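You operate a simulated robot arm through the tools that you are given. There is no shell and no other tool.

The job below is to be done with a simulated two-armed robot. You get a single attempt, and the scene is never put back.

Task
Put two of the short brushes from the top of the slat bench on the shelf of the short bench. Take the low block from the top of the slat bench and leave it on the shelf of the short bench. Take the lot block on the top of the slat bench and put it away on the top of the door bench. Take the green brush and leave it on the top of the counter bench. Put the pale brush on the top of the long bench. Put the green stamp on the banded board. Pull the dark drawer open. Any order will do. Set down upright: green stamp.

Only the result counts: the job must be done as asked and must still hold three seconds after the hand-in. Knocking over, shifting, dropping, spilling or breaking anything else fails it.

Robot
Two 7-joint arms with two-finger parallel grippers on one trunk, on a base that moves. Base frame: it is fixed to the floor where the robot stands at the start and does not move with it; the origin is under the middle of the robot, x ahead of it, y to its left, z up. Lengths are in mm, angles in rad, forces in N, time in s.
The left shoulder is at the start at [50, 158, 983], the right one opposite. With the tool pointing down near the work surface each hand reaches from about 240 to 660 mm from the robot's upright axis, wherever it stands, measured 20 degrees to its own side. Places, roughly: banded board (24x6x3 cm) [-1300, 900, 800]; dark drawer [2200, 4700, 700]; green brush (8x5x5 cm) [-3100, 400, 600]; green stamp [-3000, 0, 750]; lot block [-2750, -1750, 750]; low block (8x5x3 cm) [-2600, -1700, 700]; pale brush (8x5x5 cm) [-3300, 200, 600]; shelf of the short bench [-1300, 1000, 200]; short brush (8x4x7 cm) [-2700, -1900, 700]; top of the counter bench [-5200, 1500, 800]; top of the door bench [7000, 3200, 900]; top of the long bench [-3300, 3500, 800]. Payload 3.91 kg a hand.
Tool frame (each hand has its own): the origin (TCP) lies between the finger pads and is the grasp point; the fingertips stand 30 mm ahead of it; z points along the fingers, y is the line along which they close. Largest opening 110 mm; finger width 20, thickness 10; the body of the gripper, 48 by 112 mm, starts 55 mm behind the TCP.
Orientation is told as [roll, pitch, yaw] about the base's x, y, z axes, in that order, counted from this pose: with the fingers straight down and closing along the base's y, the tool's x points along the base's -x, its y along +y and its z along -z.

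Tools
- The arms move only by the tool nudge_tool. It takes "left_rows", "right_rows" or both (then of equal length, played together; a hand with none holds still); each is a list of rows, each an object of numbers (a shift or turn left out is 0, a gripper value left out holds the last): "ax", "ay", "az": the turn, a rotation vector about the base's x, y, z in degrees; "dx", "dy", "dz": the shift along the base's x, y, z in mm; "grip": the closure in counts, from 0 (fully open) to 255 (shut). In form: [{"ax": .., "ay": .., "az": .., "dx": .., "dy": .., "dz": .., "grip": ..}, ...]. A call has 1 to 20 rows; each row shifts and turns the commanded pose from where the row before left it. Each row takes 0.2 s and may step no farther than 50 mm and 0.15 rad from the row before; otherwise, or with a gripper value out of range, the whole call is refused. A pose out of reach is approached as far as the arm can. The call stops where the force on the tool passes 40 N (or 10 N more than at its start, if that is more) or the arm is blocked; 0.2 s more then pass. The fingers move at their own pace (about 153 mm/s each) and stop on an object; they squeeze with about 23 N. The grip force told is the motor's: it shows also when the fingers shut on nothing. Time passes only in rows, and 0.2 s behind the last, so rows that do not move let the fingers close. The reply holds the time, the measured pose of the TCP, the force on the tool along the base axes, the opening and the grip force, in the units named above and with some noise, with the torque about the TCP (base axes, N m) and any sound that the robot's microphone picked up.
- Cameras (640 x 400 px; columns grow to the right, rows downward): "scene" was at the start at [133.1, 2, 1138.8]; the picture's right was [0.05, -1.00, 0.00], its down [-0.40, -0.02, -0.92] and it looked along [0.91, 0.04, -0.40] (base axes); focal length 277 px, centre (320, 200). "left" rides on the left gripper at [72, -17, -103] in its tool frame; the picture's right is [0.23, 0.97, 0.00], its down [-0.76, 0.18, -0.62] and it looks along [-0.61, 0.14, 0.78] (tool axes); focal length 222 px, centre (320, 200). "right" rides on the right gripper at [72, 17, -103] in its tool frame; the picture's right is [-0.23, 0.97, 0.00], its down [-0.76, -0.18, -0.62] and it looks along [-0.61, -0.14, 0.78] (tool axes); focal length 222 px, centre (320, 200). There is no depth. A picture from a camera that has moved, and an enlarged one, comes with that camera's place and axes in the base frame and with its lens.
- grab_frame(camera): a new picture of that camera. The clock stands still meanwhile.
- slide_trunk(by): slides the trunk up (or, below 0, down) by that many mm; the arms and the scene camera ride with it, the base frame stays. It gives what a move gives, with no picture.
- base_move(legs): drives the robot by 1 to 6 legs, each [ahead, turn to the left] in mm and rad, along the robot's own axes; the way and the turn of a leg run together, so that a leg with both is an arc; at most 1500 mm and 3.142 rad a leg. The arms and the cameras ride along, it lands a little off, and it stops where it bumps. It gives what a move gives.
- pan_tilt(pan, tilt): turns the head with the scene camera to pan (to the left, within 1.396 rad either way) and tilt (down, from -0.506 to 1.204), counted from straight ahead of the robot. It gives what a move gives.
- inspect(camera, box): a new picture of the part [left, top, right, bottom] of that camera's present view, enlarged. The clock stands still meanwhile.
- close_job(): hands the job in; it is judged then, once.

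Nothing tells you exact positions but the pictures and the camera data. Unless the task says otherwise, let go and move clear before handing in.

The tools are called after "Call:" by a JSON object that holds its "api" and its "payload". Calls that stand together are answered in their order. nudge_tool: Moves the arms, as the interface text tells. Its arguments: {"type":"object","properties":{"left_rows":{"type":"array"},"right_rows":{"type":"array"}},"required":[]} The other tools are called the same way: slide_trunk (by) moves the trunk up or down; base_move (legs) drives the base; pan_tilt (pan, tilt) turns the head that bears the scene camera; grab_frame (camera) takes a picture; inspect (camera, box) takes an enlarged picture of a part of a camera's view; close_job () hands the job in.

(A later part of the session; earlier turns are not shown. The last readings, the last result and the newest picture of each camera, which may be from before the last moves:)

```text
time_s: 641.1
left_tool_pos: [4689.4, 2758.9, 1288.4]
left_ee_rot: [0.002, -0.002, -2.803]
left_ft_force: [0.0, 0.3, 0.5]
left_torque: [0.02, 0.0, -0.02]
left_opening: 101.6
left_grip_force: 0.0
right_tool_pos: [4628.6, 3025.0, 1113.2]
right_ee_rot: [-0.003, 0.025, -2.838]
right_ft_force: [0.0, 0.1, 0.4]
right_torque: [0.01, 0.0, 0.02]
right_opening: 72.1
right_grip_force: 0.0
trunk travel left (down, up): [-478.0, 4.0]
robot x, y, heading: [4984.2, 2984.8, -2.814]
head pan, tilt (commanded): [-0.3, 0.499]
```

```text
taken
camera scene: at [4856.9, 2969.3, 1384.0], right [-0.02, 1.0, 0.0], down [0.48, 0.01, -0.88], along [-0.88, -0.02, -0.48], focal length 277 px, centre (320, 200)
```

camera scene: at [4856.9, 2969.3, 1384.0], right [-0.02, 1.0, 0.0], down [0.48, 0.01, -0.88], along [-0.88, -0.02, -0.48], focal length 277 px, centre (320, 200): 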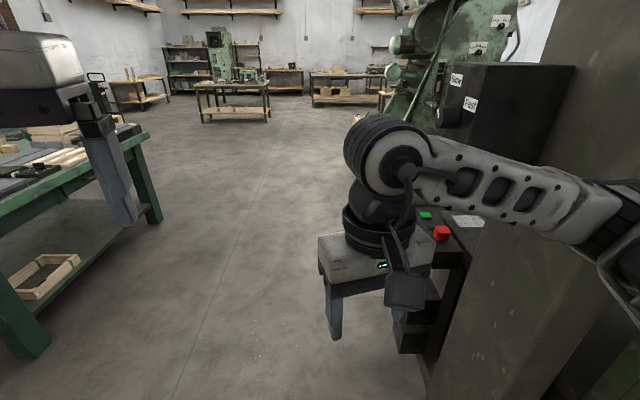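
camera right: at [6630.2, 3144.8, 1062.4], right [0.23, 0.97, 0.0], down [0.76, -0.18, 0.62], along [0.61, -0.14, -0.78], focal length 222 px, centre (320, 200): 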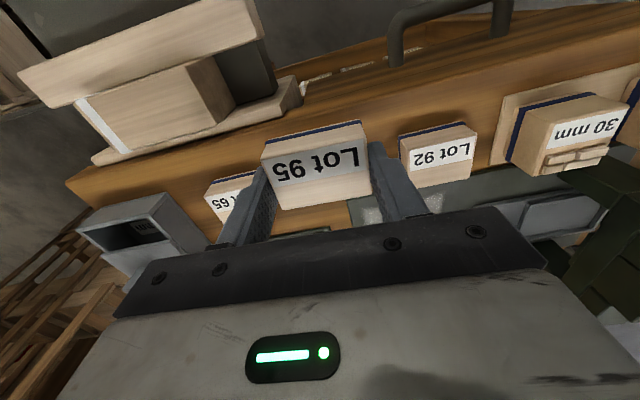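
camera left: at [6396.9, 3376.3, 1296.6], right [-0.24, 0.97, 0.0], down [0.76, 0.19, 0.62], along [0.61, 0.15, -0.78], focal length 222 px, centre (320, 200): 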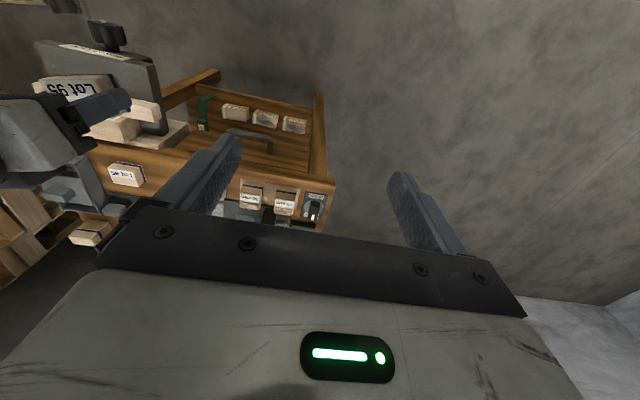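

My right elbow had met the grey column of a large machine (x≈4400–4600, y>3200); nothing else seems moved. I'll back up more and pass well south of it.

Call:
{"api": "base_move", "payload": {"legs": [[-400, 0], [0, 0.458], [1080, 0]]}}

Call:
{"api": "base_move", "payload": {"legs": [[0, -0.786], [1300, 0]]}}

Call:
{"api": "pan_tilt", "payload": {"pan": -0.9, "tilt": 0.25}}

Call:
{"api": "grab_frame", "payload": {"camera": "scene"}}

```text
time_s: 650.2
left_tool_pos: [4409.6, 2007.7, 1288.4]
left_ee_rot: [0.001, -0.001, -2.354]
left_ft_force: [0.3, -0.2, -1.0]
left_torque: [-0.01, 0.04, 0.01]
left_opening: 101.4
left_grip_force: 0.0
right_tool_pos: [4239.8, 2222.3, 1113.7]
right_ee_rot: [-0.002, 0.024, -2.389]
right_ft_force: [-0.9, -0.5, -0.1]
right_torque: [0.04, 0.02, 0.04]
right_opening: 72.0
right_grip_force: 0.1
trunk travel left (down, up): [-478.0, 4.0]
robot x, y, heading: [4579.1, 2344.8, -2.369]
head pan, tilt (commanded): [-0.3, 0.499]
```

```text
time_s: 658.7
left_tool_pos: [2933.0, 2264.4, 1289.2]
left_ee_rot: [0.0, -0.003, 3.123]
left_ft_force: [0.5, 0.3, -0.3]
left_torque: [0.05, -0.02, 0.01]
left_opening: 101.5
left_grip_force: 0.1
right_tool_pos: [2969.2, 2533.1, 1113.0]
right_ee_rot: [-0.002, 0.025, 3.089]
right_ft_force: [-0.2, 0.5, 0.3]
right_torque: [0.01, -0.02, 0.01]
right_opening: 72.0
right_grip_force: 0.1
trunk travel left (down, up): [-478.0, 4.0]
robot x, y, heading: [3289.9, 2373.3, 3.112]
head pan, tilt (commanded): [-0.3, 0.499]
```

```text
time_s: 659.7
left_tool_pos: [2932.2, 2264.0, 1288.5]
left_ee_rot: [0.0, -0.003, 3.123]
left_ft_force: [-0.3, -0.1, 0.1]
left_torque: [0.01, 0.01, 0.01]
left_opening: 101.5
left_grip_force: 0.0
right_tool_pos: [2970.1, 2533.3, 1113.1]
right_ee_rot: [-0.002, 0.024, 3.087]
right_ft_force: [0.4, 0.2, -0.4]
right_torque: [-0.02, -0.01, -0.04]
right_opening: 72.1
right_grip_force: 0.0
trunk travel left (down, up): [-478.0, 4.0]
robot x, y, heading: [3290.7, 2374.2, 3.105]
head pan, tilt (commanded): [-0.901, 0.25]
```

```text
taken
camera scene: at [3194.2, 2447.6, 1407.1], right [0.8, 0.6, 0.0], down [0.15, -0.2, -0.97], along [-0.58, 0.78, -0.25], focal length 277 px, centre (320, 200)
```

scene: 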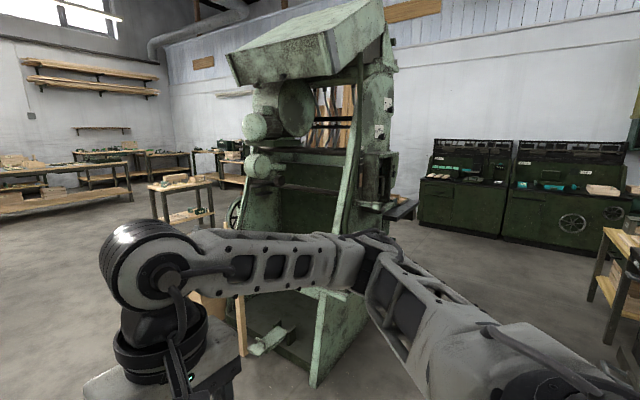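

The green machine hides the spot; (2200, 4700) should be a dark bench just behind it. I'll move to about (3100, 3250) for a better view.

Call:
{"api": "base_move", "payload": {"legs": [[0, -1.321], [880, 0]]}}

Call:
{"api": "pan_tilt", "payload": {"pan": 0.4, "tilt": 0.3}}

Call:
{"api": "grab_frame", "payload": {"camera": "scene"}}

Call:
{"api": "pan_tilt", "payload": {"pan": -0.4, "tilt": 0.3}}

Call:
{"api": "grab_frame", "payload": {"camera": "scene"}}

```text
time_s: 667.6
left_tool_pos: [2885.0, 3536.6, 1289.7]
left_ee_rot: [-0.002, -0.001, 1.824]
left_ft_force: [-0.6, 0.6, -0.3]
left_torque: [-0.05, -0.01, -0.02]
left_opening: 101.3
left_grip_force: 0.1
right_tool_pos: [3152.5, 3573.7, 1112.2]
right_ee_rot: [-0.003, 0.024, 1.789]
right_ft_force: [-1.3, 0.6, 0.3]
right_torque: [0.01, -0.01, 0.02]
right_opening: 72.4
right_grip_force: 0.0
trunk travel left (down, up): [-478.0, 4.0]
robot x, y, heading: [3086.7, 3221.3, 1.81]
head pan, tilt (commanded): [-0.901, 0.25]
```

```text
time_s: 669.0
left_tool_pos: [2883.3, 3535.4, 1289.6]
left_ee_rot: [0.001, -0.003, 1.824]
left_ft_force: [0.1, 0.1, 0.4]
left_torque: [0.02, -0.03, 0.03]
left_opening: 101.3
left_grip_force: 0.1
right_tool_pos: [3153.5, 3572.8, 1114.0]
right_ee_rot: [-0.001, 0.024, 1.79]
right_ft_force: [-0.2, -0.3, 0.4]
right_torque: [0.01, 0.0, -0.01]
right_opening: 72.2
right_grip_force: 0.0
trunk travel left (down, up): [-478.0, 4.0]
robot x, y, heading: [3084.4, 3224.9, 1.81]
head pan, tilt (commanded): [0.4, 0.3]
```

```text
taken
camera scene: at [3021.0, 3334.4, 1402.4], right [0.8, 0.6, 0.0], down [0.18, -0.24, -0.96], along [-0.57, 0.77, -0.3], focal length 277 px, centre (320, 200)
```

scene: 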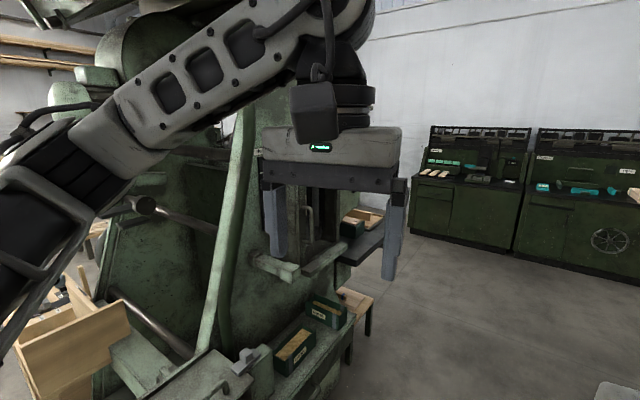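

```text
time_s: 670.2
left_tool_pos: [2884.5, 3536.2, 1289.1]
left_ee_rot: [-0.001, -0.003, 1.825]
left_ft_force: [-0.4, 0.5, 0.3]
left_torque: [0.0, -0.01, -0.01]
left_opening: 101.2
left_grip_force: 0.1
right_tool_pos: [3152.9, 3573.6, 1113.1]
right_ee_rot: [-0.001, 0.024, 1.788]
right_ft_force: [-1.0, 0.0, -0.2]
right_torque: [-0.05, 0.03, 0.0]
right_opening: 72.1
right_grip_force: 0.1
trunk travel left (down, up): [-478.0, 4.0]
robot x, y, heading: [3090.1, 3220.5, 1.81]
head pan, tilt (commanded): [-0.4, 0.3]
```

```text
taken
camera scene: at [3091.5, 3351.6, 1402.4], right [0.99, -0.16, 0.0], down [-0.05, -0.29, -0.96], along [0.15, 0.94, -0.3], focal length 277 px, centre (320, 200)
```

scene: 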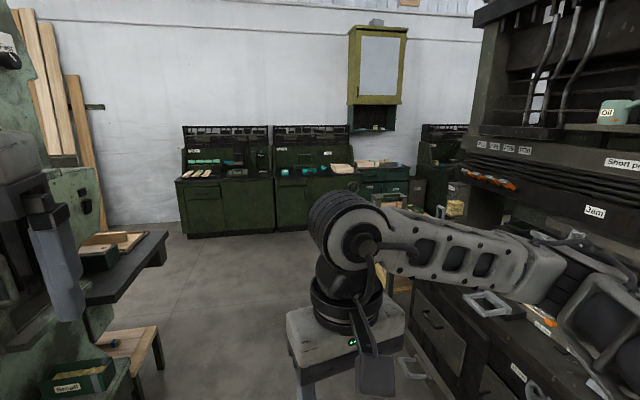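

I'll zoom in on the area around (2200, 4700) behind the green machine.

Call:
{"api": "inspect", "payload": {"camera": "scene", "box": [0, 180, 200, 400]}}

Call:
{"api": "pan_tilt", "payload": {"pan": 0.1, "tilt": 0.45}}

Call:
{"api": "grab_frame", "payload": {"camera": "scene"}}

```text
1.82 times, centred on (100, 290) of scene
camera zoom: at [3091.5, 3351.6, 1402.4], right [0.99, -0.16, 0.0], down [-0.05, -0.29, -0.96], along [0.15, 0.94, -0.3], focal length 504 px, centre (720, 36)
```

zoom: 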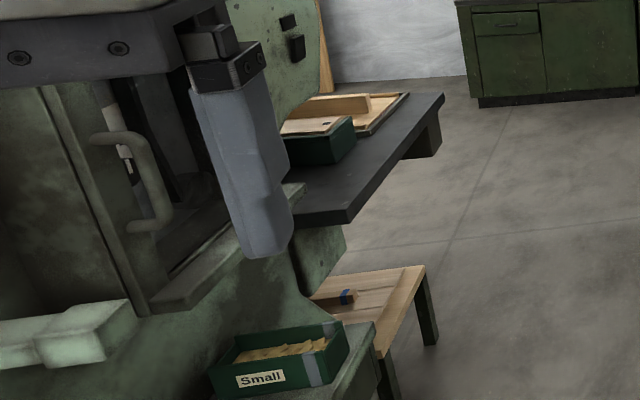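

```text
time_s: 671.1
left_tool_pos: [2884.8, 3536.6, 1288.0]
left_ee_rot: [0.002, -0.004, 1.823]
left_ft_force: [0.7, -0.3, 0.2]
left_torque: [0.0, -0.02, 0.01]
left_opening: 101.4
left_grip_force: 0.0
right_tool_pos: [3152.5, 3574.8, 1112.3]
right_ee_rot: [-0.002, 0.024, 1.789]
right_ft_force: [0.2, 0.4, 0.5]
right_torque: [-0.03, 0.0, -0.03]
right_opening: 72.0
right_grip_force: 0.0
trunk travel left (down, up): [-478.0, 4.0]
robot x, y, heading: [3081.8, 3224.1, 1.814]
head pan, tilt (commanded): [0.099, 0.45]
```

```text
taken
camera scene: at [3046.2, 3346.1, 1388.5], right [0.94, 0.33, 0.0], down [0.14, -0.41, -0.9], along [-0.3, 0.85, -0.43], focal length 277 px, centre (320, 200)
```

scene: 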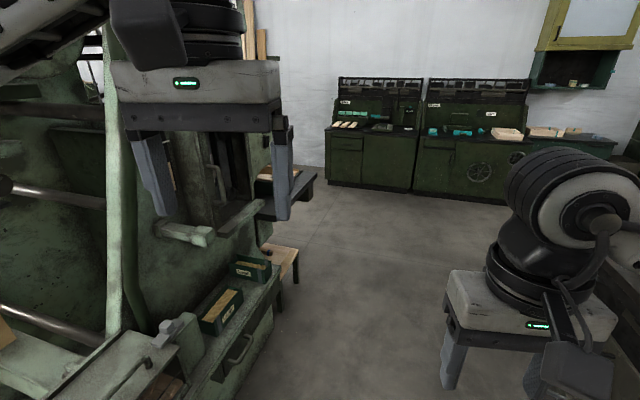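

The dark slab on the machine's far side at about (2500, 4660, 700) is likely where the drawer is. I'll square up to +y, narrow my arms by stretching them forward, and drive up the corridor between the machine and the tool cabinet.

Call:
{"api": "base_move", "payload": {"legs": [[0, -0.24]]}}

Call:
{"api": "nudge_tool", "payload": {"left_rows": [{"dy": 25, "dz": -19}, {"dy": 25, "dz": -19}, {"dy": 25, "dz": -19}, {"dy": 25, "dz": -19}, {"dy": 25, "dz": -19}, {"dy": 25, "dz": -19}, {"dy": 25, "dz": -19}, {"dy": 25, "dz": -19}, {"dy": 25, "dz": -19}, {"dy": 25, "dz": -19}], "right_rows": [{"dy": 24}, {"dy": 24}, {"dy": 24}, {"dy": 24}, {"dy": 24}, {"dy": 24}, {"dy": 24}, {"dy": 24}, {"dy": 24}, {"dy": 24}]}}

Call:
{"api": "grab_frame", "payload": {"camera": "scene"}}

```text
time_s: 672.3
left_tool_pos: [2965.6, 3574.3, 1288.3]
left_ee_rot: [0.002, -0.005, 1.581]
left_ft_force: [0.3, 0.3, 0.8]
left_torque: [0.01, 0.04, 0.01]
left_opening: 101.3
left_grip_force: 0.0
right_tool_pos: [3236.4, 3546.5, 1112.9]
right_ee_rot: [-0.002, 0.022, 1.55]
right_ft_force: [-0.1, -0.1, -0.1]
right_torque: [0.01, -0.01, 0.02]
right_opening: 72.1
right_grip_force: 0.1
trunk travel left (down, up): [-478.0, 4.0]
robot x, y, heading: [3084.7, 3222.1, 1.57]
head pan, tilt (commanded): [0.099, 0.45]
```

```text
time_s: 674.5
left_tool_pos: [2965.4, 3822.8, 1099.7]
left_ee_rot: [-0.001, -0.003, 1.582]
left_ft_force: [0.4, -0.2, 0.1]
left_torque: [0.02, -0.04, 0.0]
left_opening: 101.5
left_grip_force: 0.2
right_tool_pos: [3235.8, 3787.6, 1111.2]
right_ee_rot: [-0.002, 0.024, 1.548]
right_ft_force: [1.0, 0.4, 0.9]
right_torque: [0.0, -0.03, 0.01]
right_opening: 72.3
right_grip_force: 0.1
trunk travel left (down, up): [-478.0, 4.0]
robot x, y, heading: [3083.1, 3221.3, 1.57]
head pan, tilt (commanded): [0.099, 0.45]
```

```text
taken
camera scene: at [3077.4, 3352.7, 1388.3], right [1.0, 0.1, 0.0], down [0.04, -0.43, -0.9], along [-0.09, 0.9, -0.44], focal length 277 px, centre (320, 200)
```

scene: 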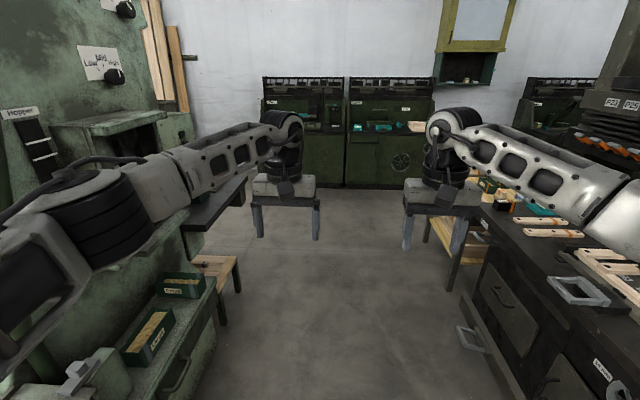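

The corridor ahead is open. I'll drive up it slowly to about y=4500 and look left at the dark slab.

Call:
{"api": "base_move", "payload": {"legs": [[700, 0], [600, 0]]}}

Call:
{"api": "pan_tilt", "payload": {"pan": 1.3, "tilt": 0.6}}

Call:
{"api": "grab_frame", "payload": {"camera": "scene"}}

```text
time_s: 681.3
left_tool_pos: [2972.9, 5107.7, 1099.1]
left_ee_rot: [0.0, -0.003, 1.579]
left_ft_force: [-0.7, 0.4, 0.6]
left_torque: [-0.02, 0.04, 0.01]
left_opening: 101.3
left_grip_force: 0.1
right_tool_pos: [3242.5, 5070.9, 1112.2]
right_ee_rot: [-0.001, 0.024, 1.544]
right_ft_force: [0.3, -0.4, 0.7]
right_torque: [-0.01, 0.01, -0.04]
right_opening: 72.2
right_grip_force: 0.1
trunk travel left (down, up): [-478.0, 4.0]
robot x, y, heading: [3087.7, 4506.3, 1.566]
head pan, tilt (commanded): [0.099, 0.45]
```

```text
time_s: 682.7
left_tool_pos: [2972.8, 5108.2, 1100.3]
left_ee_rot: [0.001, -0.003, 1.578]
left_ft_force: [0.2, -0.4, 0.4]
left_torque: [-0.02, -0.02, -0.03]
left_opening: 101.5
left_grip_force: 0.0
right_tool_pos: [3243.1, 5071.0, 1113.5]
right_ee_rot: [-0.003, 0.023, 1.546]
right_ft_force: [0.7, 0.4, 0.3]
right_torque: [-0.01, -0.03, -0.02]
right_opening: 72.1
right_grip_force: 0.2
trunk travel left (down, up): [-478.0, 4.0]
robot x, y, heading: [3092.3, 4506.6, 1.565]
head pan, tilt (commanded): [1.3, 0.6]
```

```text
taken
camera scene: at [3006.9, 4568.5, 1374.9], right [0.27, 0.96, 0.0], down [0.54, -0.15, -0.83], along [-0.79, 0.23, -0.56], focal length 277 px, centre (320, 200)
```

scene: 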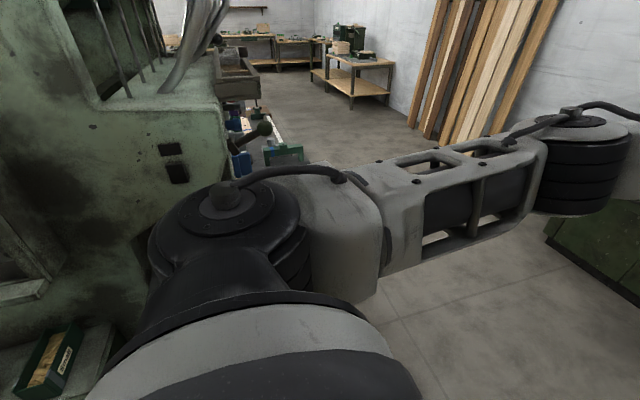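

My arm blocks the view. I'll go forward a little, draw the hands in, and turn left to face the slab.

Call:
{"api": "base_move", "payload": {"legs": [[290, 0]]}}

Call:
{"api": "nudge_tool", "payload": {"left_rows": [{"dy": -25, "dz": 10}, {"dy": -25, "dz": 10}, {"dy": -25, "dz": 10}, {"dy": -25, "dz": 10}, {"dy": -25, "dz": 10}, {"dy": -25, "dz": 10}, {"dy": -25, "dz": 10}], "right_rows": [{"dy": -25, "dz": 8}, {"dy": -25, "dz": 8}, {"dy": -25, "dz": 8}, {"dy": -25, "dz": 8}, {"dy": -25, "dz": 8}, {"dy": -25, "dz": 8}, {"dy": -10, "dz": 8}]}}

Call:
{"api": "base_move", "payload": {"legs": [[0, 1.57]]}}

Call:
{"api": "pan_tilt", "payload": {"pan": 0.0, "tilt": 0.6}}

Call:
{"api": "grab_frame", "payload": {"camera": "scene"}}

```text
time_s: 684.7
left_tool_pos: [2974.6, 5393.3, 1099.5]
left_ee_rot: [0.001, -0.003, 1.577]
left_ft_force: [0.2, -0.2, -1.1]
left_torque: [-0.01, 0.03, 0.02]
left_opening: 101.4
left_grip_force: 0.1
right_tool_pos: [3244.4, 5356.3, 1111.8]
right_ee_rot: [-0.002, 0.025, 1.541]
right_ft_force: [-0.2, -0.7, 0.2]
right_torque: [0.01, 0.02, -0.02]
right_opening: 72.1
right_grip_force: 0.2
trunk travel left (down, up): [-478.0, 4.0]
robot x, y, heading: [3091.2, 4788.3, 1.565]
head pan, tilt (commanded): [1.3, 0.6]
```

```text
time_s: 686.3
left_tool_pos: [2974.9, 5216.1, 1171.7]
left_ee_rot: [0.001, -0.003, 1.578]
left_ft_force: [0.2, 0.4, -0.2]
left_torque: [0.04, 0.02, 0.02]
left_opening: 101.6
left_grip_force: 0.1
right_tool_pos: [3243.2, 5195.5, 1170.0]
right_ee_rot: [-0.004, 0.022, 1.543]
right_ft_force: [-1.0, -1.1, 1.0]
right_torque: [-0.03, -0.01, 0.0]
right_opening: 72.0
right_grip_force: 0.1
trunk travel left (down, up): [-478.0, 4.0]
robot x, y, heading: [3092.9, 4790.3, 1.56]
head pan, tilt (commanded): [1.3, 0.6]
```

```text
time_s: 690.5
left_tool_pos: [2668.6, 4670.9, 1171.7]
left_ee_rot: [0.0, -0.003, -3.126]
left_ft_force: [-0.1, -0.1, 0.1]
left_torque: [0.01, 0.0, 0.02]
left_opening: 101.6
left_grip_force: 0.1
right_tool_pos: [2687.8, 4939.1, 1168.7]
right_ee_rot: [-0.003, 0.022, 3.124]
right_ft_force: [0.7, 0.4, -0.5]
right_torque: [0.01, -0.02, 0.02]
right_opening: 72.1
right_grip_force: 0.2
trunk travel left (down, up): [-478.0, 4.0]
robot x, y, heading: [3093.6, 4788.8, -3.141]
head pan, tilt (commanded): [1.3, 0.6]
```

```text
time_s: 692.0
left_tool_pos: [2668.5, 4671.9, 1171.6]
left_ee_rot: [-0.001, -0.004, -3.127]
left_ft_force: [0.0, -0.9, -0.2]
left_torque: [-0.01, 0.01, -0.04]
left_opening: 101.4
left_grip_force: 0.0
right_tool_pos: [2687.5, 4939.9, 1168.4]
right_ee_rot: [-0.001, 0.022, 3.123]
right_ft_force: [-0.8, 0.7, 0.7]
right_torque: [0.01, -0.01, 0.01]
right_opening: 72.0
right_grip_force: 0.1
trunk travel left (down, up): [-478.0, 4.0]
robot x, y, heading: [3092.7, 4790.2, -3.139]
head pan, tilt (commanded): [0.0, 0.6]
```

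```text
taken
camera scene: at [2965.1, 4789.4, 1374.9], right [0.0, 1.0, 0.0], down [0.56, 0.0, -0.83], along [-0.83, 0.0, -0.56], focal length 277 px, centre (320, 200)
```

scene: 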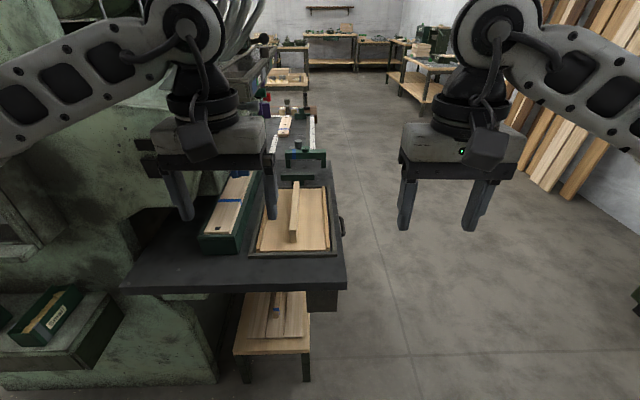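

I can see a dark bench whose +y side bears a handle, near (2165, 4870, 700): that's the dark drawer, opening toward +y. I'll zoom in on it.

Call:
{"api": "inspect", "payload": {"camera": "scene", "box": [270, 140, 400, 330]}}

```text
2.11 times, centred on (335, 235) of scene
camera zoom: at [2965.1, 4789.4, 1374.9], right [0.0, 1.0, 0.0], down [0.56, 0.0, -0.83], along [-0.83, 0.0, -0.56], focal length 584 px, centre (288, 126)
```

zoom: 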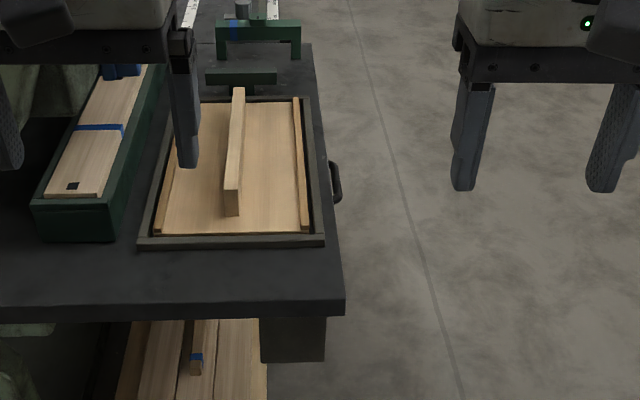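

I'll drive round to the +y side of the dark bench and face its drawer.

Call:
{"api": "base_move", "payload": {"legs": [[0, -1.57], [700, 0], [0, 1.57], [920, 0], [0, 1.57]]}}

Call:
{"api": "pan_tilt", "payload": {"pan": 0.0, "tilt": 0.7}}

Call:
{"api": "grab_frame", "payload": {"camera": "scene"}}

```text
time_s: 711.8
left_tool_pos: [2314.0, 5057.6, 1170.9]
left_ee_rot: [-0.001, -0.003, -1.52]
left_ft_force: [-0.3, -0.6, -0.1]
left_torque: [0.0, -0.02, 0.0]
left_opening: 101.5
left_grip_force: 0.0
right_tool_pos: [2046.5, 5065.6, 1169.5]
right_ee_rot: [-0.002, 0.022, -1.553]
right_ft_force: [-0.3, -0.4, 0.0]
right_torque: [0.0, -0.01, 0.02]
right_opening: 72.1
right_grip_force: 0.1
trunk travel left (down, up): [-478.0, 4.0]
robot x, y, heading: [2176.0, 5476.1, -1.525]
head pan, tilt (commanded): [0.0, 0.6]
```

```text
time_s: 712.5
left_tool_pos: [2313.6, 5056.6, 1171.8]
left_ee_rot: [0.001, -0.004, -1.519]
left_ft_force: [0.4, -0.6, -1.0]
left_torque: [-0.03, 0.0, -0.01]
left_opening: 101.6
left_grip_force: 0.0
right_tool_pos: [2045.1, 5065.3, 1170.2]
right_ee_rot: [-0.003, 0.024, -1.553]
right_ft_force: [0.3, 0.5, 0.2]
right_torque: [0.02, 0.0, -0.04]
right_opening: 71.9
right_grip_force: 0.1
trunk travel left (down, up): [-478.0, 4.0]
robot x, y, heading: [2180.1, 5479.1, -1.532]
head pan, tilt (commanded): [0.0, 0.7]
```

```text
taken
camera scene: at [2182.8, 5349.1, 1366.3], right [-1.0, -0.04, 0.0], down [-0.03, 0.64, -0.77], along [0.03, -0.76, -0.64], focal length 277 px, centre (320, 200)
```

scene: 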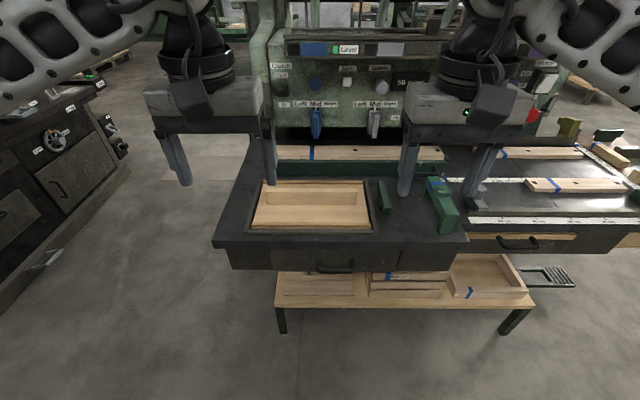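

Two drawers are in view: one straight ahead near (2160, 4850) and another at the right near (1584, 4740). I'll zoom in to compare.

Call:
{"api": "inspect", "payload": {"camera": "scene", "box": [200, 220, 480, 320]}}

Call:
{"api": "inspect", "payload": {"camera": "scene", "box": [440, 190, 640, 300]}}

```text
2.29 times, centred on (340, 270) of scene
camera zoom: at [2182.8, 5349.1, 1366.3], right [-1.0, -0.04, 0.0], down [-0.03, 0.64, -0.77], along [0.03, -0.76, -0.64], focal length 634 px, centre (274, 40)
```

zoom: 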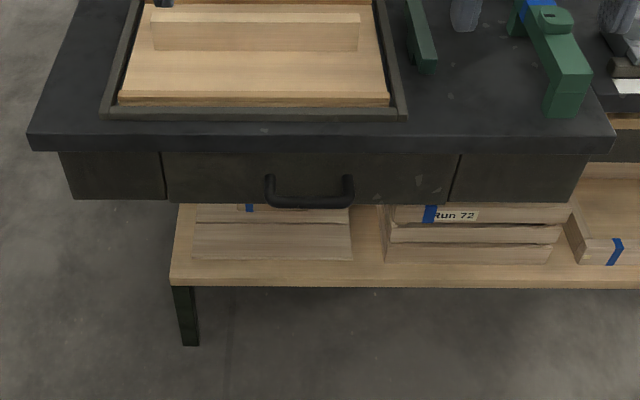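

```text
3.20 times, centred on (540, 245) of scene
camera zoom: at [2182.8, 5349.1, 1366.3], right [-1.0, -0.04, 0.0], down [-0.03, 0.64, -0.77], along [0.03, -0.76, -0.64], focal length 888 px, centre (-384, 56)
```

zoom: 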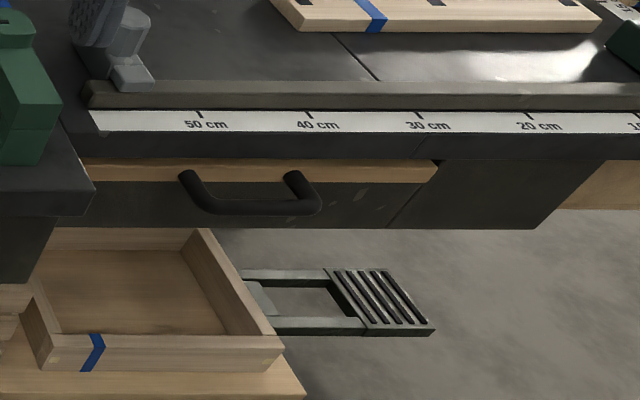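

The drawer straight ahead at (2160, 4850) is the all-dark one and matches the given place. Its handle is a horizontal U-bar sticking out about 38 mm. I'll lower the trunk for a second view to triangulate it.

Call:
{"api": "slide_trunk", "payload": {"by": -300}}

Call:
{"api": "grab_frame", "payload": {"camera": "scene"}}

Call:
{"api": "inspect", "payload": {"camera": "scene", "box": [230, 150, 430, 270]}}

```text
time_s: 715.5
left_tool_pos: [2315.1, 5057.6, 872.0]
left_ee_rot: [0.0, -0.003, -1.518]
left_ft_force: [0.7, 0.3, -0.2]
left_torque: [0.01, -0.04, 0.0]
left_opening: 101.5
left_grip_force: 0.1
right_tool_pos: [2045.7, 5066.0, 870.0]
right_ee_rot: [-0.003, 0.022, -1.553]
right_ft_force: [0.1, -0.2, -1.1]
right_torque: [0.0, 0.0, -0.02]
right_opening: 71.9
right_grip_force: 0.1
trunk travel left (down, up): [-178.0, 304.0]
robot x, y, heading: [2174.8, 5477.4, -1.532]
head pan, tilt (commanded): [0.0, 0.7]
```

```text
taken
camera scene: at [2182.8, 5349.1, 1066.3], right [-1.0, -0.04, 0.0], down [-0.03, 0.64, -0.77], along [0.03, -0.76, -0.64], focal length 277 px, centre (320, 200)
```

scene: 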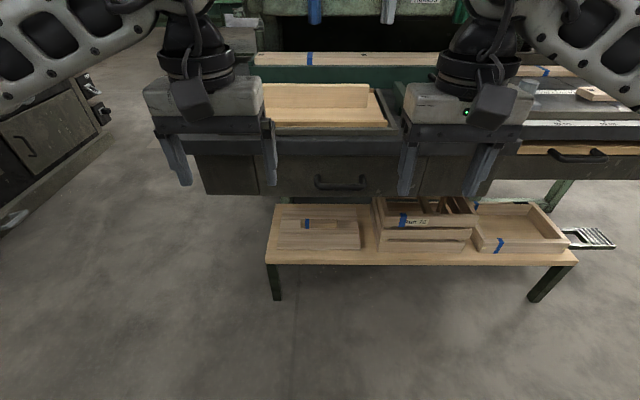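

```text
3.20 times, centred on (330, 210) of scene
camera zoom: at [2182.8, 5349.1, 1066.3], right [-1.0, -0.04, 0.0], down [-0.03, 0.64, -0.77], along [0.03, -0.76, -0.64], focal length 888 px, centre (288, 168)
```

zoom: 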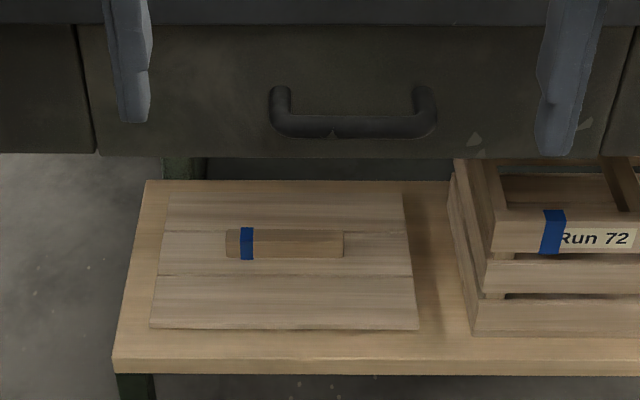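

The handle bar is at about (2159, 4872, 702), standing some 35 mm off the drawer front (y≈4837). I plan to hook it from above with closed fingers tilted 15°, using the right hand; first I'll shift the base about 125 mm to the left.

Call:
{"api": "base_move", "payload": {"legs": [[0, 1.104], [137, 0], [0, -1.143]]}}

Call:
{"api": "pan_tilt", "payload": {"pan": -0.25, "tilt": 0.7}}

Call:
{"api": "grab_frame", "payload": {"camera": "scene"}}

Call:
{"api": "grab_frame", "payload": {"camera": "right"}}

```text
time_s: 722.5
left_tool_pos: [2412.6, 4993.5, 872.0]
left_ee_rot: [0.001, -0.003, -1.577]
left_ft_force: [0.0, 0.4, 0.0]
left_torque: [-0.01, 0.06, -0.02]
left_opening: 101.4
left_grip_force: 0.1
right_tool_pos: [2144.6, 5019.1, 869.4]
right_ee_rot: [-0.003, 0.022, -1.609]
right_ft_force: [0.9, -0.2, 0.3]
right_torque: [0.02, 0.0, -0.01]
right_opening: 72.4
right_grip_force: 0.0
trunk travel left (down, up): [-178.0, 304.0]
robot x, y, heading: [2297.3, 5424.7, -1.594]
head pan, tilt (commanded): [0.0, 0.7]
```

```text
time_s: 723.3
left_tool_pos: [2411.7, 4993.8, 871.6]
left_ee_rot: [0.0, -0.004, -1.579]
left_ft_force: [-0.4, 0.4, 0.3]
left_torque: [-0.01, 0.02, 0.04]
left_opening: 101.5
left_grip_force: 0.0
right_tool_pos: [2144.6, 5017.8, 867.7]
right_ee_rot: [-0.003, 0.023, -1.613]
right_ft_force: [0.3, 0.4, -1.2]
right_torque: [-0.02, 0.03, -0.02]
right_opening: 72.3
right_grip_force: 0.1
trunk travel left (down, up): [-178.0, 304.0]
robot x, y, heading: [2300.7, 5419.3, -1.591]
head pan, tilt (commanded): [-0.25, 0.7]
```

```text
taken
camera scene: at [2277.9, 5296.2, 1066.3], right [-0.96, 0.27, 0.0], down [0.17, 0.62, -0.76], along [-0.2, -0.74, -0.64], focal length 277 px, centre (320, 200)
```

scene: 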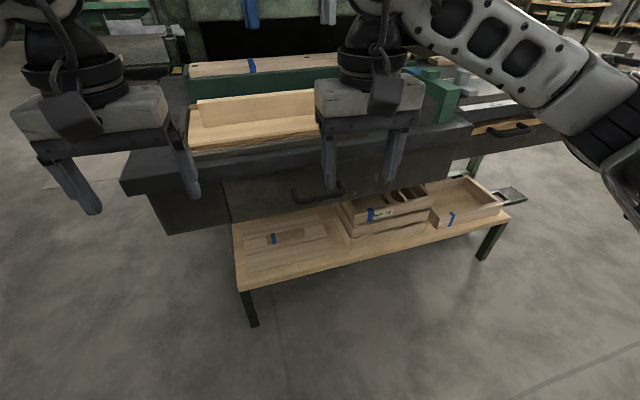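

```text
taken
camera right: at [2165.6, 5089.0, 974.9], right [0.96, -0.27, -0.01], down [-0.21, -0.77, 0.61], along [-0.17, -0.58, -0.8], focal length 222 px, centre (320, 200)
```

right: 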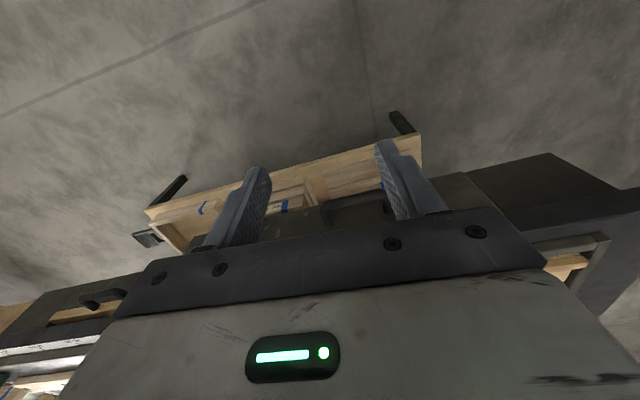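

I'll zoom in on the handle from this angle for a cross-check.

Call:
{"api": "inspect", "payload": {"camera": "scene", "box": [260, 140, 400, 230]}}

Call:
{"api": "inspect", "payload": {"camera": "right", "box": [230, 140, 420, 240]}}

```text
4.44 times, centred on (330, 185) of scene
camera zoom: at [2277.9, 5296.2, 1066.3], right [-0.96, 0.27, 0.0], down [0.17, 0.62, -0.76], along [-0.2, -0.74, -0.64], focal length 1233 px, centre (276, 267)
```

zoom: 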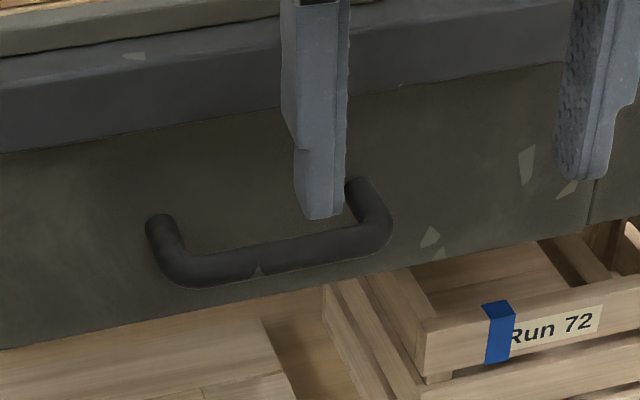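

```text
3.37 times, centred on (325, 190) of right
camera zoom: at [2165.6, 5089.0, 974.9], right [0.96, -0.27, -0.01], down [-0.21, -0.77, 0.61], along [-0.17, -0.58, -0.8], focal length 748 px, centre (303, 234)
```

zoom: 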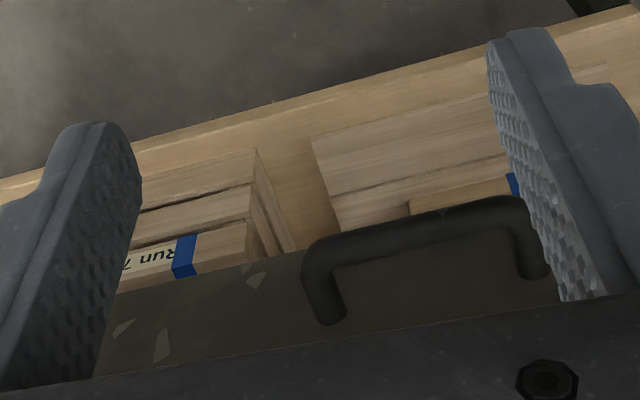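

The bar runs along x from 2111 to 2205 at y≈4869, the front is at y≈4830, so the inner gap is about 32 mm. I'll close the right gripper, tilt it 15° forward, and place it above the gap.

Call:
{"api": "nudge_tool", "payload": {"right_rows": [{"grip": 255, "dx": 3.4, "dy": -25, "dz": 0, "ax": -4.1, "az": 0.6}, {"dx": 3.4, "dy": -30, "dz": -5, "ax": -4.1, "az": 0.6}, {"dx": 3.4, "dy": -35, "dz": -10, "ax": -4.1, "az": 0.6}, {"dx": 3.2, "dy": -41, "dz": -15, "ax": -4.0, "az": 0.6}, {}, {}]}}

Call:
{"api": "grab_frame", "payload": {"camera": "right"}}

Call:
{"api": "inspect", "payload": {"camera": "scene", "box": [240, 60, 440, 230]}}

```text
time_s: 724.7
left_tool_pos: [2412.4, 4993.7, 871.9]
left_ee_rot: [0.001, -0.004, -1.577]
left_ft_force: [-0.3, -0.6, 1.0]
left_torque: [-0.01, 0.0, 0.02]
left_opening: 101.3
left_grip_force: 0.1
right_tool_pos: [2156.8, 4887.4, 837.2]
right_ee_rot: [0.002, -0.261, -1.571]
right_ft_force: [-0.3, 0.7, 0.9]
right_torque: [0.01, 0.0, 0.03]
right_opening: 0.1
right_grip_force: 22.4
trunk travel left (down, up): [-178.0, 304.0]
robot x, y, heading: [2301.7, 5422.2, -1.594]
head pan, tilt (commanded): [-0.25, 0.7]
```

```text
taken
camera right: at [2174.8, 4985.7, 920.0], right [0.97, -0.22, 0.06], down [-0.18, -0.57, 0.8], along [-0.14, -0.79, -0.6], focal length 222 px, centre (320, 200)
```

right: 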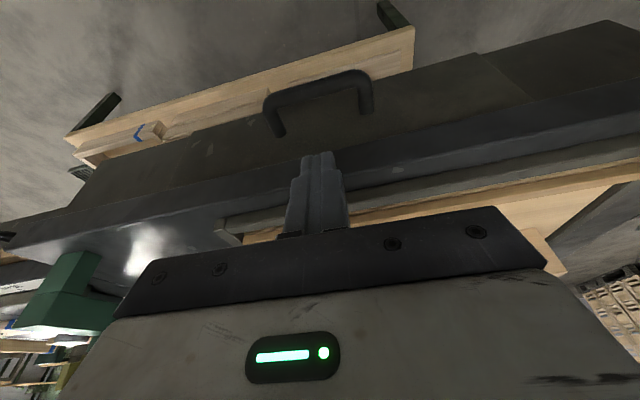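

```text
2.35 times, centred on (340, 145) of scene
camera zoom: at [2277.8, 5296.2, 1066.3], right [-0.96, 0.27, 0.0], down [0.17, 0.62, -0.76], along [-0.2, -0.74, -0.64], focal length 653 px, centre (273, 329)
```

zoom: 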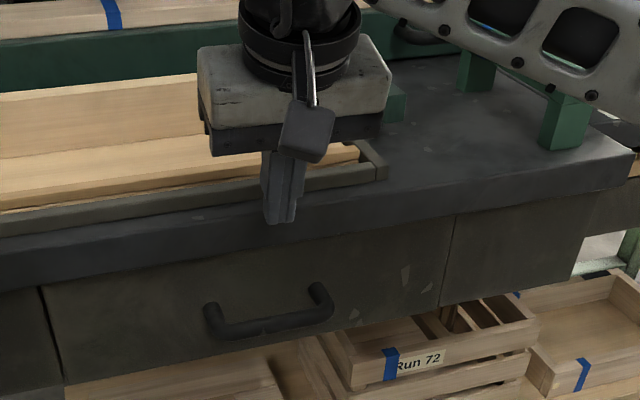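

The wrist view suggests bar y≈4875 and front y≈4838. I'll descend along the tool axis toward the gap, stopping short to check.

Call:
{"api": "nudge_tool", "payload": {"right_rows": [{"dx": 3, "dy": 4.5}, {"dy": -5.2, "dz": -19.3}, {"dy": -5.2, "dz": -19.3}, {"dy": -5.2, "dz": -19.3}, {}]}}

Call:
{"api": "grab_frame", "payload": {"camera": "right"}}

Call:
{"api": "inspect", "payload": {"camera": "scene", "box": [260, 120, 400, 220]}}

```text
time_s: 725.9
left_tool_pos: [2413.7, 4993.9, 872.2]
left_ee_rot: [-0.001, -0.002, -1.579]
left_ft_force: [-0.7, 0.2, -0.1]
left_torque: [-0.02, 0.0, -0.01]
left_opening: 101.5
left_grip_force: 0.0
right_tool_pos: [2160.8, 4876.3, 780.1]
right_ee_rot: [0.003, -0.261, -1.572]
right_ft_force: [-0.2, 0.2, -0.2]
right_torque: [0.02, 0.0, 0.02]
right_opening: 0.2
right_grip_force: 23.4
trunk travel left (down, up): [-178.0, 304.0]
robot x, y, heading: [2298.7, 5420.2, -1.593]
head pan, tilt (commanded): [-0.25, 0.7]
```

```text
taken
camera right: at [2178.5, 4973.9, 862.6], right [0.97, -0.22, 0.06], down [-0.18, -0.58, 0.8], along [-0.14, -0.79, -0.6], focal length 222 px, centre (320, 200)
```

right: 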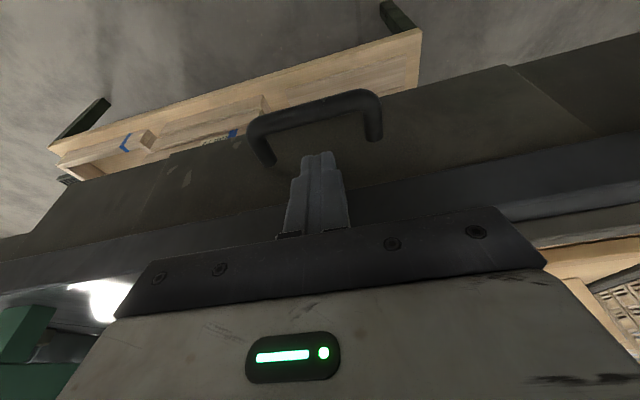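

```text
4.00 times, centred on (330, 170) of scene
camera zoom: at [2277.8, 5296.2, 1066.2], right [-0.96, 0.27, 0.0], down [0.17, 0.62, -0.76], along [-0.2, -0.74, -0.64], focal length 1109 px, centre (280, 320)
```

zoom: 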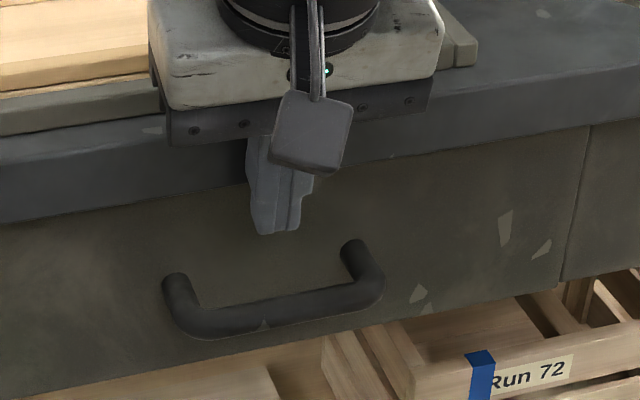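

Finger tips line up with the gap. I'll shift 3 mm toward the drawer front and descend behind the bar.

Call:
{"api": "nudge_tool", "payload": {"right_rows": [{"dy": -3}, {"dy": -4, "dz": -15}, {"dy": -4, "dz": -15}, {"dy": -4, "dz": -15}, {}]}}

Call:
{"api": "grab_frame", "payload": {"camera": "right"}}

Call:
{"api": "inspect", "payload": {"camera": "scene", "box": [260, 120, 400, 220]}}

```text
time_s: 727.1
left_tool_pos: [2410.8, 4996.2, 872.0]
left_ee_rot: [0.001, -0.004, -1.578]
left_ft_force: [-0.8, -0.2, 0.3]
left_torque: [0.02, 0.03, 0.02]
left_opening: 101.2
left_grip_force: 0.0
right_tool_pos: [2161.4, 4860.5, 739.6]
right_ee_rot: [0.006, -0.268, -1.57]
right_ft_force: [-3.5, 5.8, 17.5]
right_torque: [-0.47, -1.19, 0.36]
right_opening: 0.0
right_grip_force: 23.2
trunk travel left (down, up): [-178.0, 304.0]
robot x, y, heading: [2299.6, 5421.9, -1.588]
head pan, tilt (commanded): [-0.25, 0.7]
```

```text
taken
camera right: at [2178.6, 4959.2, 821.1], right [0.97, -0.22, 0.07], down [-0.18, -0.57, 0.8], along [-0.14, -0.79, -0.59], focal length 222 px, centre (320, 200)
```

right: 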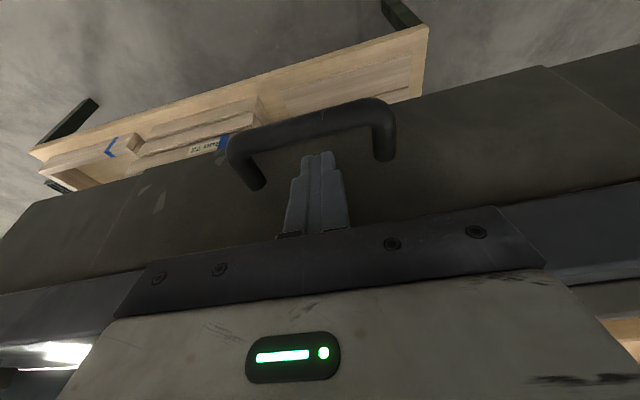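

```text
4.00 times, centred on (330, 170) of scene
camera zoom: at [2277.7, 5297.9, 1066.8], right [-0.96, 0.27, 0.0], down [0.17, 0.62, -0.77], along [-0.2, -0.74, -0.64], focal length 1109 px, centre (280, 320)
```

zoom: 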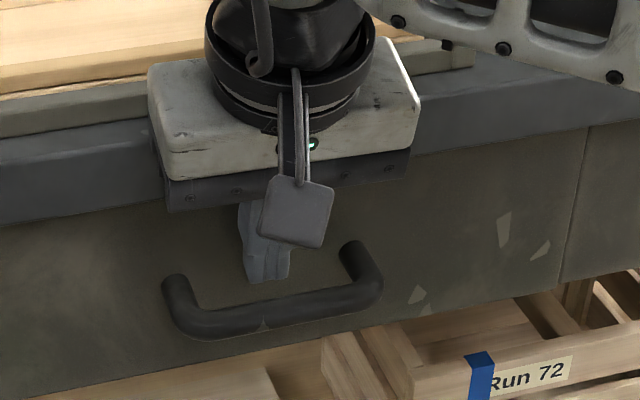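

The gripper body touched something at the slab's edge (upward 17 N). I'll lift back up along the tool axis, check that the tray on the slab hasn't moved, and use a steeper tilt.

Call:
{"api": "nudge_tool", "payload": {"right_rows": [{"dy": 5, "dz": 15}, {"dy": 7, "dz": 20}, {"dy": 10, "dz": 20}, {"dy": 15, "dz": 10}, {}]}}

Call:
{"api": "grab_frame", "payload": {"camera": "right"}}

Call:
{"api": "inspect", "payload": {"camera": "scene", "box": [140, 60, 480, 230]}}

```text
time_s: 728.3
left_tool_pos: [2412.7, 4994.3, 871.8]
left_ee_rot: [0.001, -0.003, -1.577]
left_ft_force: [0.8, 0.8, 0.1]
left_torque: [0.01, 0.0, 0.0]
left_opening: 101.6
left_grip_force: 0.0
right_tool_pos: [2161.5, 4896.3, 800.4]
right_ee_rot: [0.005, -0.259, -1.57]
right_ft_force: [0.2, 0.8, -0.2]
right_torque: [-0.01, 0.01, 0.02]
right_opening: 0.0
right_grip_force: 22.5
trunk travel left (down, up): [-178.0, 304.0]
robot x, y, heading: [2301.2, 5420.3, -1.591]
head pan, tilt (commanded): [-0.25, 0.7]
```

```text
taken
camera right: at [2179.1, 4994.9, 882.6], right [0.97, -0.22, 0.06], down [-0.18, -0.58, 0.8], along [-0.14, -0.79, -0.6], focal length 222 px, centre (320, 200)
```

right: 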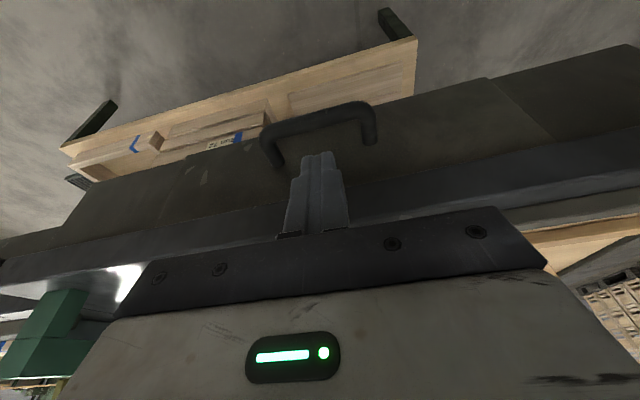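

```text
1.88 times, centred on (310, 145) of scene
camera zoom: at [2277.8, 5296.2, 1066.3], right [-0.96, 0.27, 0.0], down [0.17, 0.62, -0.76], along [-0.2, -0.74, -0.64], focal length 522 px, centre (339, 304)
```

zoom: 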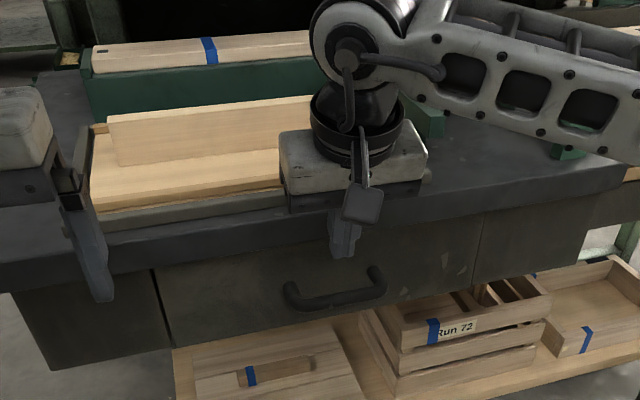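

The tray looks unmoved. I'll increase the tilt to about 28° so the gripper body clears the slab, and line up again.

Call:
{"api": "nudge_tool", "payload": {"right_rows": [{"dy": 5, "dz": 0, "ax": -6.6}, {"dy": 5, "dz": -4, "ax": -6.6}, {"dy": -10.5, "dz": -19.9}, {"dy": -10.5, "dz": -19.9}, {}]}}

Call:
{"api": "grab_frame", "payload": {"camera": "right"}}

```text
time_s: 729.5
left_tool_pos: [2413.0, 4993.8, 871.4]
left_ee_rot: [-0.002, -0.003, -1.579]
left_ft_force: [0.4, -0.2, 0.2]
left_torque: [0.0, 0.01, -0.01]
left_opening: 101.5
left_grip_force: 0.0
right_tool_pos: [2161.2, 4887.5, 757.9]
right_ee_rot: [0.002, -0.494, -1.57]
right_ft_force: [0.8, 0.1, -0.2]
right_torque: [0.01, 0.0, 0.0]
right_opening: 0.0
right_grip_force: 23.6
trunk travel left (down, up): [-178.0, 304.0]
robot x, y, heading: [2300.3, 5419.2, -1.595]
head pan, tilt (commanded): [-0.25, 0.7]
```

```text
taken
camera right: at [2178.3, 5001.7, 815.4], right [0.97, -0.2, 0.11], down [-0.18, -0.38, 0.91], along [-0.14, -0.9, -0.4], focal length 222 px, centre (320, 200)
```

right: 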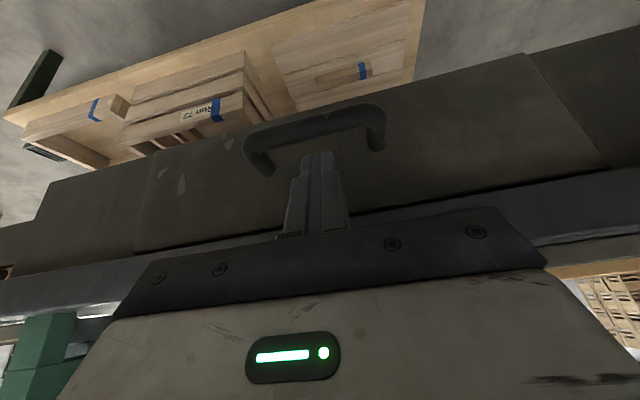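

Lined up over the gap again. Descending behind the bar, checking for contact.

Call:
{"api": "nudge_tool", "payload": {"right_rows": [{"dy": -8, "dz": -15}, {"dy": -8, "dz": -15}, {}]}}

Call:
{"api": "grab_frame", "payload": {"camera": "right"}}

Call:
{"api": "inspect", "payload": {"camera": "scene", "box": [260, 120, 400, 220]}}

```text
time_s: 730.3
left_tool_pos: [2412.0, 4993.8, 872.2]
left_ee_rot: [0.0, -0.004, -1.578]
left_ft_force: [0.9, -0.2, -0.3]
left_torque: [0.01, -0.05, -0.02]
left_opening: 101.2
left_grip_force: 0.1
right_tool_pos: [2159.4, 4872.1, 726.7]
right_ee_rot: [0.002, -0.488, -1.569]
right_ft_force: [-0.6, 0.1, 2.1]
right_torque: [-0.05, 0.03, 0.01]
right_opening: 0.0
right_grip_force: 22.9
trunk travel left (down, up): [-178.0, 304.0]
robot x, y, heading: [2300.8, 5417.2, -1.588]
head pan, tilt (commanded): [-0.25, 0.7]
```

```text
taken
camera right: at [2176.7, 4985.9, 784.7], right [0.97, -0.2, 0.11], down [-0.18, -0.38, 0.91], along [-0.14, -0.9, -0.41], focal length 222 px, centre (320, 200)
```

right: 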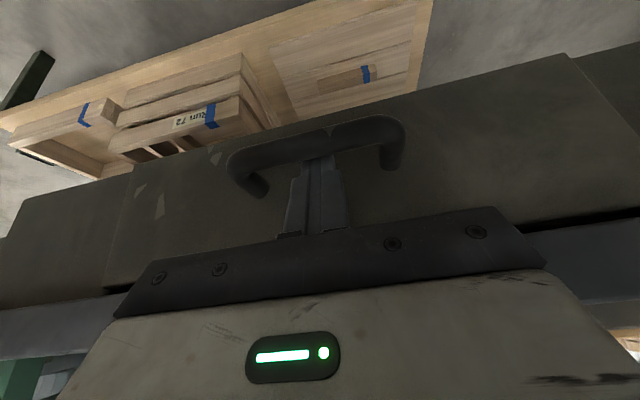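

```text
4.00 times, centred on (330, 170) of scene
camera zoom: at [2277.8, 5296.2, 1066.2], right [-0.96, 0.27, 0.0], down [0.17, 0.62, -0.76], along [-0.2, -0.74, -0.64], focal length 1109 px, centre (280, 320)
```

zoom: 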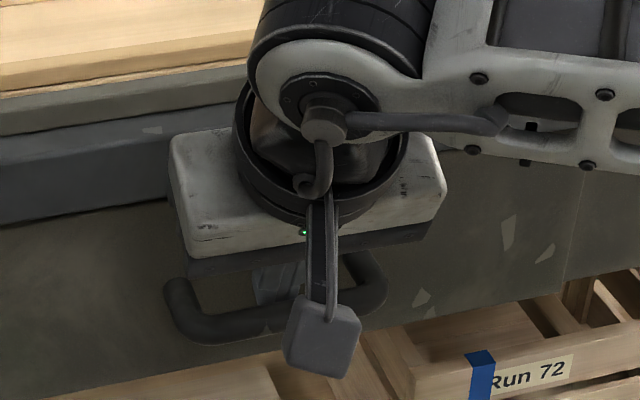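

The tip is slipping in behind the bar. A bit deeper.

Call:
{"api": "nudge_tool", "payload": {"right_rows": [{"dy": -4, "dz": -7}, {"dy": -3, "dz": -6}, {}]}}

Call:
{"api": "grab_frame", "payload": {"camera": "right"}}

```text
time_s: 731.1
left_tool_pos: [2412.5, 4994.2, 872.4]
left_ee_rot: [0.0, -0.004, -1.578]
left_ft_force: [0.1, -0.3, 0.1]
left_torque: [-0.03, 0.01, 0.0]
left_opening: 101.2
left_grip_force: 0.0
right_tool_pos: [2159.8, 4865.3, 716.6]
right_ee_rot: [0.003, -0.491, -1.57]
right_ft_force: [0.4, 0.4, 0.0]
right_torque: [0.01, 0.02, -0.02]
right_opening: 0.0
right_grip_force: 22.7
trunk travel left (down, up): [-178.0, 304.0]
robot x, y, heading: [2301.0, 5419.8, -1.589]
head pan, tilt (commanded): [-0.25, 0.7]
```

```text
taken
camera right: at [2177.5, 4979.0, 773.1], right [0.97, -0.2, 0.11], down [-0.18, -0.38, 0.91], along [-0.14, -0.9, -0.4], focal length 222 px, centre (320, 200)
```

right: 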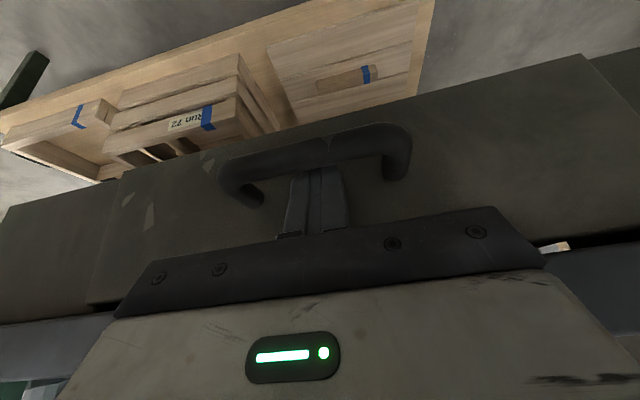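

The fingers are behind the bar with no contact force. A few millimetres deeper, then begin pulling toward +y gently.

Call:
{"api": "nudge_tool", "payload": {"right_rows": [{"dz": -4}, {"dy": 6}, {"dy": 6}, {"dy": 6}, {}]}}

```text
time_s: 732.3
left_tool_pos: [2412.7, 4994.7, 873.8]
left_ee_rot: [0.0, -0.004, -1.577]
left_ft_force: [-0.3, 0.0, 0.5]
left_torque: [-0.02, -0.03, -0.01]
left_opening: 101.4
left_grip_force: 0.0
right_tool_pos: [2160.8, 4881.2, 714.1]
right_ee_rot: [0.002, -0.496, -1.573]
right_ft_force: [-5.7, -1.7, 20.9]
right_torque: [0.24, 0.25, 0.08]
right_opening: 0.0
right_grip_force: 23.3
trunk travel left (down, up): [-178.0, 304.0]
robot x, y, heading: [2295.7, 5422.0, -1.593]
head pan, tilt (commanded): [-0.25, 0.7]
```

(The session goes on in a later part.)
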